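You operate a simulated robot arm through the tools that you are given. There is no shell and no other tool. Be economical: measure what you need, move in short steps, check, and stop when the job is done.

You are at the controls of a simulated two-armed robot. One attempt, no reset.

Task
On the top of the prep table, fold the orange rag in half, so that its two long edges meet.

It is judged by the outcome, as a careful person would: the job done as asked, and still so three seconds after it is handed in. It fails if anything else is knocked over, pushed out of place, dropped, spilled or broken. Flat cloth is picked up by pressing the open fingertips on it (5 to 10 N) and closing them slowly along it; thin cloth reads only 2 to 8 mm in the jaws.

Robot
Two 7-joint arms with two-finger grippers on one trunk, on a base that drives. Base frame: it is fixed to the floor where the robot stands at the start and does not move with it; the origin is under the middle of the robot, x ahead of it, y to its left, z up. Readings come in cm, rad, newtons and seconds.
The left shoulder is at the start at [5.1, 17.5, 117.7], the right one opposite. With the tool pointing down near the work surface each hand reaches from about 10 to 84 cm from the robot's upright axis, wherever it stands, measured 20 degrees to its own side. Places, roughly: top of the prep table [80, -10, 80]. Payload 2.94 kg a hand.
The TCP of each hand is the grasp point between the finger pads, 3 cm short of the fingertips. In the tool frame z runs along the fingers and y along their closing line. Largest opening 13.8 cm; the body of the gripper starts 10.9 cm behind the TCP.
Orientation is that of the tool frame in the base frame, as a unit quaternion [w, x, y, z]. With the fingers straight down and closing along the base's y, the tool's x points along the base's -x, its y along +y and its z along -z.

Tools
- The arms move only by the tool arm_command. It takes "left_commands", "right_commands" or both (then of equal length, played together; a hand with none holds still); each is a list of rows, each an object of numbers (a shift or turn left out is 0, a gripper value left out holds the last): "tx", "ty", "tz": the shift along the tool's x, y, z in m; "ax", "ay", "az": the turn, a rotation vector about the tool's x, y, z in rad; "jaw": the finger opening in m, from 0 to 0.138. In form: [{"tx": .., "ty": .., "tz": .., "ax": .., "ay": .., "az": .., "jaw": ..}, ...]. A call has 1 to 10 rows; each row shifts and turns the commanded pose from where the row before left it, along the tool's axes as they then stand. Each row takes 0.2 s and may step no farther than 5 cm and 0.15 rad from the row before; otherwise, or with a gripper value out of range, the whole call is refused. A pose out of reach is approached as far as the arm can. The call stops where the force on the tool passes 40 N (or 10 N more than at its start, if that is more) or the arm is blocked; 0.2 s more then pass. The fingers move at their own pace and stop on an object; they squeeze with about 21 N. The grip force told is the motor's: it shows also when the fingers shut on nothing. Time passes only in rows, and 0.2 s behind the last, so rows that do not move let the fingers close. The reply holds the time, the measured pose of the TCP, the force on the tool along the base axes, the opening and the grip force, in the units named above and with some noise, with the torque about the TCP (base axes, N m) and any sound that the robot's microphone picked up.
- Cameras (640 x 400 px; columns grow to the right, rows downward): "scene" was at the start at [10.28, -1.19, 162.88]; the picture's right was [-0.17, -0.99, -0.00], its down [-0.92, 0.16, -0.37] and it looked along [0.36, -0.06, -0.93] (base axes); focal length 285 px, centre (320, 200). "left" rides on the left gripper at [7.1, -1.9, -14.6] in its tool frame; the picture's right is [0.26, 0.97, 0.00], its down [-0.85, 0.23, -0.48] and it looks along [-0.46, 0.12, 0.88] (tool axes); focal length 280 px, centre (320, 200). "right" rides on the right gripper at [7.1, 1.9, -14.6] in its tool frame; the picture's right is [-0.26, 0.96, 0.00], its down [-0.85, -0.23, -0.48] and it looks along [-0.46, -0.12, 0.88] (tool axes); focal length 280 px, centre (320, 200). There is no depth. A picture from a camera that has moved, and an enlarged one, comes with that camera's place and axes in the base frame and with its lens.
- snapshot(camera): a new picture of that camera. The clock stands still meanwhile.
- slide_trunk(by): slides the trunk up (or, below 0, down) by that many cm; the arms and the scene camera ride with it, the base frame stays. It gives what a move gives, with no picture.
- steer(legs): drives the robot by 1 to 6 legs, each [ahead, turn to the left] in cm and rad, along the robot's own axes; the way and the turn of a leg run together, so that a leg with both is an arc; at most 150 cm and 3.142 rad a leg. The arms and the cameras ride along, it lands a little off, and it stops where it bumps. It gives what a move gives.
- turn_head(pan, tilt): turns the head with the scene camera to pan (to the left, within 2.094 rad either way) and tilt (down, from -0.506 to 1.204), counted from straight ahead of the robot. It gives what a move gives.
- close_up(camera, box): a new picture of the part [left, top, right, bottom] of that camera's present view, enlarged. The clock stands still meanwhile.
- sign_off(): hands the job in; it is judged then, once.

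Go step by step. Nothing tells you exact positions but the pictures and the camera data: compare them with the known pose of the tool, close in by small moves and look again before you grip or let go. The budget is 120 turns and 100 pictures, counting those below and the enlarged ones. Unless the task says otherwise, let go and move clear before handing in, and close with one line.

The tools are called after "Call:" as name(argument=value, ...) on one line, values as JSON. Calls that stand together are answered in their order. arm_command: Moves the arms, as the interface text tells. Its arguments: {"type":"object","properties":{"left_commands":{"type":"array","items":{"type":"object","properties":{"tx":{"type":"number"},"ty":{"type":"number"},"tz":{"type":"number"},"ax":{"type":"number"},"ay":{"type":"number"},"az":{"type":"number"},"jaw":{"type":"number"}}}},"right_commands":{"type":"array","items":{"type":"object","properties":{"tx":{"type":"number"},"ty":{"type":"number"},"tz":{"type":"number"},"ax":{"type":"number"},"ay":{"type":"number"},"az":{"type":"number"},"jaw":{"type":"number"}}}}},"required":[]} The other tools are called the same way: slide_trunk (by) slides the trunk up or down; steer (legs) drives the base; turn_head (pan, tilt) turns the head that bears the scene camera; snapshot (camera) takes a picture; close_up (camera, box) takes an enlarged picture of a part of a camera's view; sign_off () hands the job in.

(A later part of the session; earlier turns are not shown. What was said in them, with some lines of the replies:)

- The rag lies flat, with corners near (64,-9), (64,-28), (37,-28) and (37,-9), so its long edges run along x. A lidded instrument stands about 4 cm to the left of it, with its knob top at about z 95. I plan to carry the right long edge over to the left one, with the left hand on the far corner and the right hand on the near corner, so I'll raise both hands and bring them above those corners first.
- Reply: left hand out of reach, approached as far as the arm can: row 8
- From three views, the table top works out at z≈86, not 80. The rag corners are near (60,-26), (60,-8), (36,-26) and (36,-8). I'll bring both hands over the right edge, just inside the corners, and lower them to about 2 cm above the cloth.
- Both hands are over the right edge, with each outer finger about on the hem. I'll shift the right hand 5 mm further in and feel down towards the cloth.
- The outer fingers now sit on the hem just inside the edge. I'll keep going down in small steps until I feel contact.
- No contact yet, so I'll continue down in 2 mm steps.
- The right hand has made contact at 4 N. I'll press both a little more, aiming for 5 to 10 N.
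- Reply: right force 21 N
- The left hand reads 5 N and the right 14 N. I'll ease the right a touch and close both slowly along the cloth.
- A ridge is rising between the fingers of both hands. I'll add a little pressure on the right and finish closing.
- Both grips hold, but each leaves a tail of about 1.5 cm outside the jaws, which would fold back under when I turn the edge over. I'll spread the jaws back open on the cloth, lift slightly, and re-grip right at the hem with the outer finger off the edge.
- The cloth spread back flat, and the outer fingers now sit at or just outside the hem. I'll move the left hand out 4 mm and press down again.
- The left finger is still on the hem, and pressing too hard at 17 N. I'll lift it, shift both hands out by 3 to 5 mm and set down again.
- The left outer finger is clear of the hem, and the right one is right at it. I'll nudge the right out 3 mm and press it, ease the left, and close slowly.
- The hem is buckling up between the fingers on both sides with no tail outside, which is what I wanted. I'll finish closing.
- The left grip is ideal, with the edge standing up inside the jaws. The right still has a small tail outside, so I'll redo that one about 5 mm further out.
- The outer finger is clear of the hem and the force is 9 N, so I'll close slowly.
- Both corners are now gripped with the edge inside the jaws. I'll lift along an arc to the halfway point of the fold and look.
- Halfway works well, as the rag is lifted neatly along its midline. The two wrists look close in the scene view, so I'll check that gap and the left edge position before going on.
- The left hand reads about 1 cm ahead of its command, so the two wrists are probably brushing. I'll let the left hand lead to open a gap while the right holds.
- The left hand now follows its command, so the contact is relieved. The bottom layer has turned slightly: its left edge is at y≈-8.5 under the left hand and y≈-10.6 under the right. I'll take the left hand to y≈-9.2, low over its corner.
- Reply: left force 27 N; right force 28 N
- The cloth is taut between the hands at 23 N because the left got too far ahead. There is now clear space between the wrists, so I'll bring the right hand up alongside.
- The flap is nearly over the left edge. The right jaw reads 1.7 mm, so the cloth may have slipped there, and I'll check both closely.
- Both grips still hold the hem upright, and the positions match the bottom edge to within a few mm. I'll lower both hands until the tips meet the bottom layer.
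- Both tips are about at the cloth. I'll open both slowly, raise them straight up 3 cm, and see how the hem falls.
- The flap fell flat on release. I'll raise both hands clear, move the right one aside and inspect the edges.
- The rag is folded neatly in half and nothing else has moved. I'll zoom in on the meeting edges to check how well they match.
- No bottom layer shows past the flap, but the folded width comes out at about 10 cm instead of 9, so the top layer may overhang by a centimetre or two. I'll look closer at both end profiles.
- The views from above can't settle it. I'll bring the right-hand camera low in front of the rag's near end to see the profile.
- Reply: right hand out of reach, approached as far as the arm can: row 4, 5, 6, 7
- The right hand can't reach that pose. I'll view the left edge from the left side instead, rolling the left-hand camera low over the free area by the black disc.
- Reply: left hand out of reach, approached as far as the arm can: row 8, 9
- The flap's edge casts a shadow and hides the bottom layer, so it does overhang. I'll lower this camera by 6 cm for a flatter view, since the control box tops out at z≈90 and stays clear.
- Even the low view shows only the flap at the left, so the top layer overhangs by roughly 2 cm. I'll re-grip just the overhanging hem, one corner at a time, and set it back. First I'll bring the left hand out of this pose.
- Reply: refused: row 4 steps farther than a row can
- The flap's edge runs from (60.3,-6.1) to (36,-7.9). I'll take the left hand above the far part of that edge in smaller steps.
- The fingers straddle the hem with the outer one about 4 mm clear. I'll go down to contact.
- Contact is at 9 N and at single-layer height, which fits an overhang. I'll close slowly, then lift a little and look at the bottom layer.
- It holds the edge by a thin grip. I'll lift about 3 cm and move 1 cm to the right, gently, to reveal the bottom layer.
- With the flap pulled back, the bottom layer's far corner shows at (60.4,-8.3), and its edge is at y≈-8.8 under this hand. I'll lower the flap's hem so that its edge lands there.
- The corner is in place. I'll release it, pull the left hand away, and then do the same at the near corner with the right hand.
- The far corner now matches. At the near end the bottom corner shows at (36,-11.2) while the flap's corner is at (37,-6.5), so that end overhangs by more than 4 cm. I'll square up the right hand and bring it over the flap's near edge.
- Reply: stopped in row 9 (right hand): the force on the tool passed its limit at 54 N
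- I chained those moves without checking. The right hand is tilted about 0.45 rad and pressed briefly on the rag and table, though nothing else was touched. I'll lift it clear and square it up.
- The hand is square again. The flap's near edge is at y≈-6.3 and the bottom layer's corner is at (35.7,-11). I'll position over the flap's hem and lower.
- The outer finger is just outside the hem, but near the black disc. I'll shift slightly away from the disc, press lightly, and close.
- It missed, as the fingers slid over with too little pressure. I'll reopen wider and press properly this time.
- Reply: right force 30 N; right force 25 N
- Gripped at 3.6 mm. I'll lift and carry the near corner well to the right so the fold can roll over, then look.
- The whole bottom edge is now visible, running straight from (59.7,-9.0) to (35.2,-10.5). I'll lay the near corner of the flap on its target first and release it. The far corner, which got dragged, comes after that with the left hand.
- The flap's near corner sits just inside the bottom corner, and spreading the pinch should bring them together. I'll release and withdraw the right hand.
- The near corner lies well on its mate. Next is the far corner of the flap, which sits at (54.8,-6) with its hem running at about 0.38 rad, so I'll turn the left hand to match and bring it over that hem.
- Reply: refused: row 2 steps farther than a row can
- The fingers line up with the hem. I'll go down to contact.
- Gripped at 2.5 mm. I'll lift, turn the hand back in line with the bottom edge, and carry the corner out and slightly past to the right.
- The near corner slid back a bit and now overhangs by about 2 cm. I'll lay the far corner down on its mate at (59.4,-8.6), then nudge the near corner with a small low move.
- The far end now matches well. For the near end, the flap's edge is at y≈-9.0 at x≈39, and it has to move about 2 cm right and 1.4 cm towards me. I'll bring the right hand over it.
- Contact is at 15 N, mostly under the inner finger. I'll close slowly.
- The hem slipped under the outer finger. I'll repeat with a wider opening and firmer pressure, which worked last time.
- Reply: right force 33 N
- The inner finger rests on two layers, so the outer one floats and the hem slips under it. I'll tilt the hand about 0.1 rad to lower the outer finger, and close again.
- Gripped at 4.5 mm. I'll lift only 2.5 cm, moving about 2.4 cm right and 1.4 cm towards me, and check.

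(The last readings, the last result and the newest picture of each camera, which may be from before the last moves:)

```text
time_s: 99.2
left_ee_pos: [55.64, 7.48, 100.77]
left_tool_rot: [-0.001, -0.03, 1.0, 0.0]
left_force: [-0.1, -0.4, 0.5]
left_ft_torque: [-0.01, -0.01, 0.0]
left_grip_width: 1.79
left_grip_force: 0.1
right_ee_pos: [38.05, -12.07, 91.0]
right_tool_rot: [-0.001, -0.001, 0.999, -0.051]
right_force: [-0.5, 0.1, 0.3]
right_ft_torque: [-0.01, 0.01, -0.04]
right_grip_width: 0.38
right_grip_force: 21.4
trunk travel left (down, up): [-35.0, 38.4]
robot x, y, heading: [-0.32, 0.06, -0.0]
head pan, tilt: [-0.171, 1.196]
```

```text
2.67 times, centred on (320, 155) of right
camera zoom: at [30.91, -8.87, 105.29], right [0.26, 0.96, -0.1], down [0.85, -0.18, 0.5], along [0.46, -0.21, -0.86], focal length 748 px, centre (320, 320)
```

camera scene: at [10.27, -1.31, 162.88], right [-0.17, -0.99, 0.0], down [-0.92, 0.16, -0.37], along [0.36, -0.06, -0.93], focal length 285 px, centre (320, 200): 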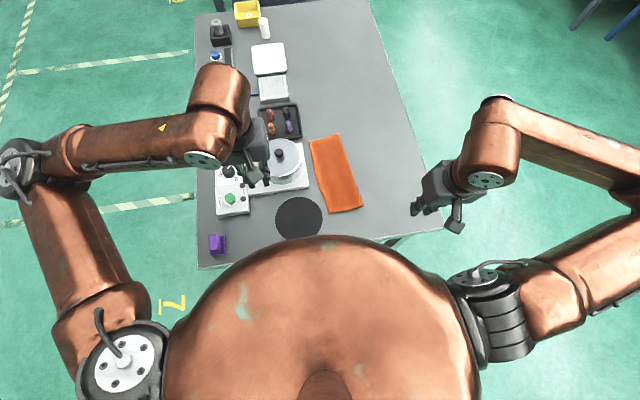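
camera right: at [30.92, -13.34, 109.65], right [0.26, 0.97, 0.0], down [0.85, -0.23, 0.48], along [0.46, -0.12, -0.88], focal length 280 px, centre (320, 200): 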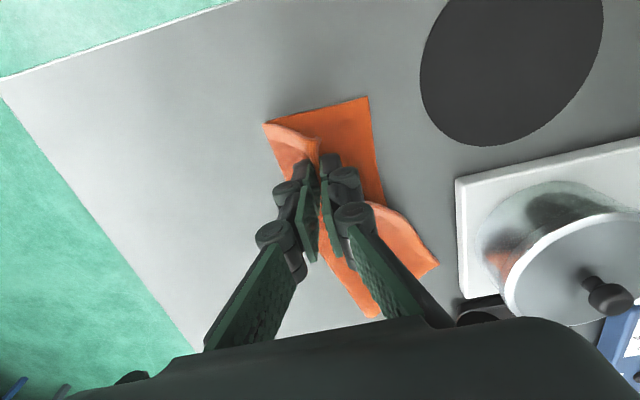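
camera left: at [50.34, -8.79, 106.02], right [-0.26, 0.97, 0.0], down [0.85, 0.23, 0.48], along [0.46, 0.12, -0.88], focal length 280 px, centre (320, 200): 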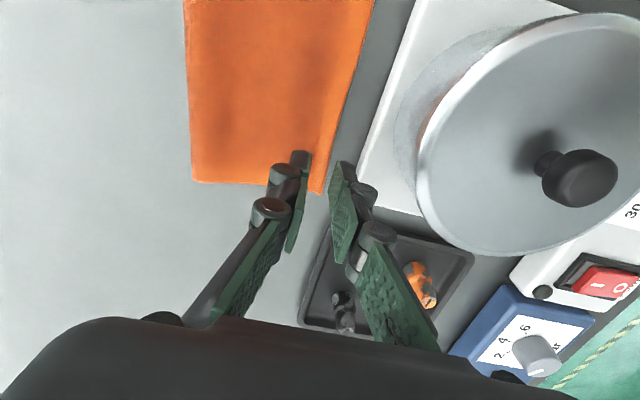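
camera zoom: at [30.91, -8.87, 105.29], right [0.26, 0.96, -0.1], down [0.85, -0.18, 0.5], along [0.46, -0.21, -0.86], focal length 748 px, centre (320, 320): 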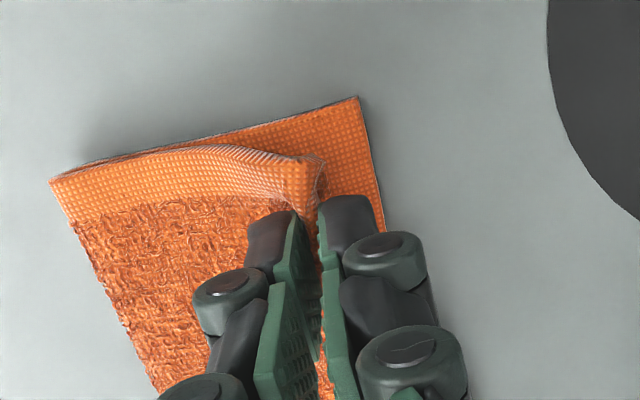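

Only the top layer is held, and the bottom corner is clear at (35.1,-10.9). I'll set the flap corner onto it with a small move left and down, release, and withdraw straight up.

Call:
arm_command(right_commands=[{"ty": 0.004, "tx": 0.005, "tz": 0.008}, {"ty": 0.004, "tz": 0.008}, {"tz": 0.005, "ty": 0.001}, {}, {"jaw": 0.006}, {"jaw": 0.012}, {"jaw": 0.018}, {"jaw": 0.022}, {"tz": -0.01}, {"tz": -0.03}])

Call:
arm_command(right_commands=[{"tz": -0.04}, {"ty": -0.04}, {"ty": -0.045}, {"ty": -0.045}, {"ty": -0.045}, {"ty": -0.045}, {"ax": -0.1}, {}])

Call:
close_up(camera="scene", box=[290, 125, 386, 220])

```text
time_s: 101.4
left_ee_pos: [55.62, 7.51, 100.73]
left_tool_rot: [0.0, -0.029, 1.0, 0.0]
left_force: [-0.2, 0.1, 0.6]
left_ft_torque: [-0.03, 0.0, 0.01]
left_grip_width: 1.78
left_grip_force: 0.0
right_ee_pos: [37.73, -11.28, 92.88]
right_tool_rot: [0.001, -0.001, 0.999, -0.05]
right_force: [0.6, 0.9, 0.0]
right_ft_torque: [-0.02, 0.0, 0.0]
right_grip_width: 2.2
right_grip_force: 0.1
trunk travel left (down, up): [-35.0, 38.4]
robot x, y, heading: [-0.07, -0.08, -0.005]
head pan, tilt: [-0.171, 1.196]
```

```text
time_s: 103.2
left_ee_pos: [55.41, 7.42, 100.58]
left_tool_rot: [0.0, -0.029, 1.0, 0.0]
left_force: [-0.3, 0.1, 0.7]
left_ft_torque: [-0.04, -0.01, -0.01]
left_grip_width: 1.77
left_grip_force: 0.1
right_ee_pos: [37.78, -32.83, 99.1]
right_tool_rot: [-0.001, -0.002, 1.0, 0.0]
right_force: [1.2, -0.8, -0.2]
right_ft_torque: [-0.03, -0.04, 0.0]
right_grip_width: 2.17
right_grip_force: 0.0
trunk travel left (down, up): [-35.0, 38.4]
robot x, y, heading: [0.17, -0.32, 0.002]
head pan, tilt: [-0.171, 1.196]
```

```text
4.21 times, centred on (338, 172) of scene
camera zoom: at [10.29, -1.19, 162.88], right [-0.17, -0.99, 0.0], down [-0.92, 0.16, -0.37], along [0.36, -0.06, -0.93], focal length 1201 px, centre (244, 316)
```

zoom: 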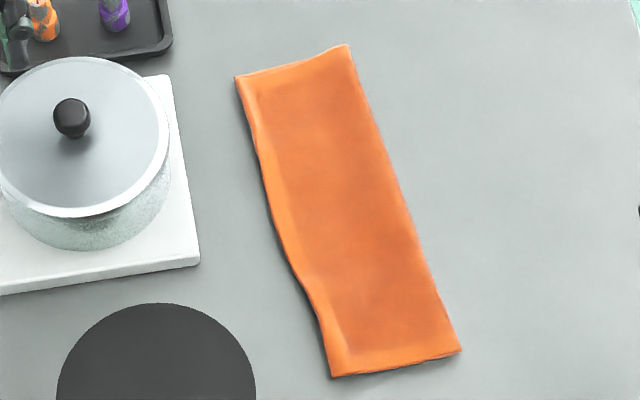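

The fold is now a neat rectangle about 9 cm wide at both ends, half of 18, with the corners on top of each other. I'll take one last look at the whole scene.

Call:
snapshot(camera="scene")

Call:
close_up(camera="scene", box=[318, 180, 366, 216])

```text
2 pictures are left
camera scene: at [10.29, -1.19, 162.88], right [-0.17, -0.99, 0.0], down [-0.92, 0.16, -0.37], along [0.36, -0.06, -0.93], focal length 285 px, centre (320, 200)
```

scene: 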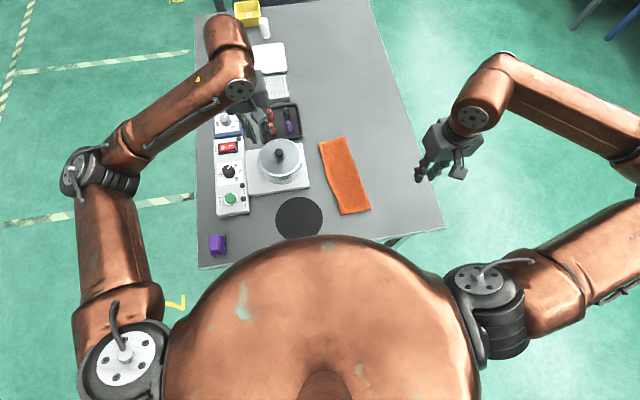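

```text
11.11 times, centred on (342, 198) of scene
camera zoom: at [10.29, -1.19, 162.88], right [-0.17, -0.99, 0.0], down [-0.92, 0.16, -0.37], along [0.36, -0.06, -0.93], focal length 3170 px, centre (76, 222)
```

zoom: 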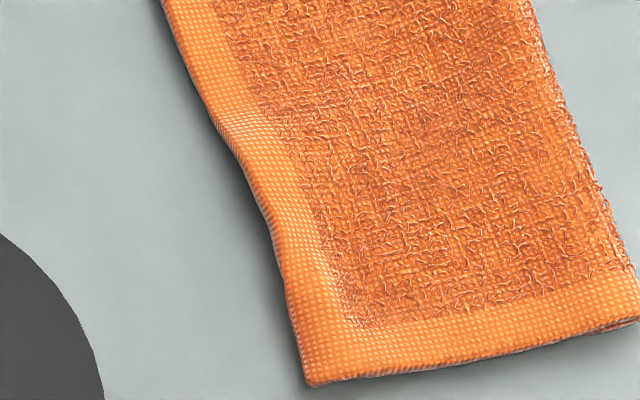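

The long edges meet along the left side, both hands are clear of the rag, and everything else is where it was. I'm handing it in.

Call:
sign_off()

```text
The job is handed in.
```

The orange rag is folded in half on the prep table with its two long edges together, and nothing else on the table was moved. The corners match closely; mid-edge, the top layer may overhang the bottom slightly, which I couldn't see from above.
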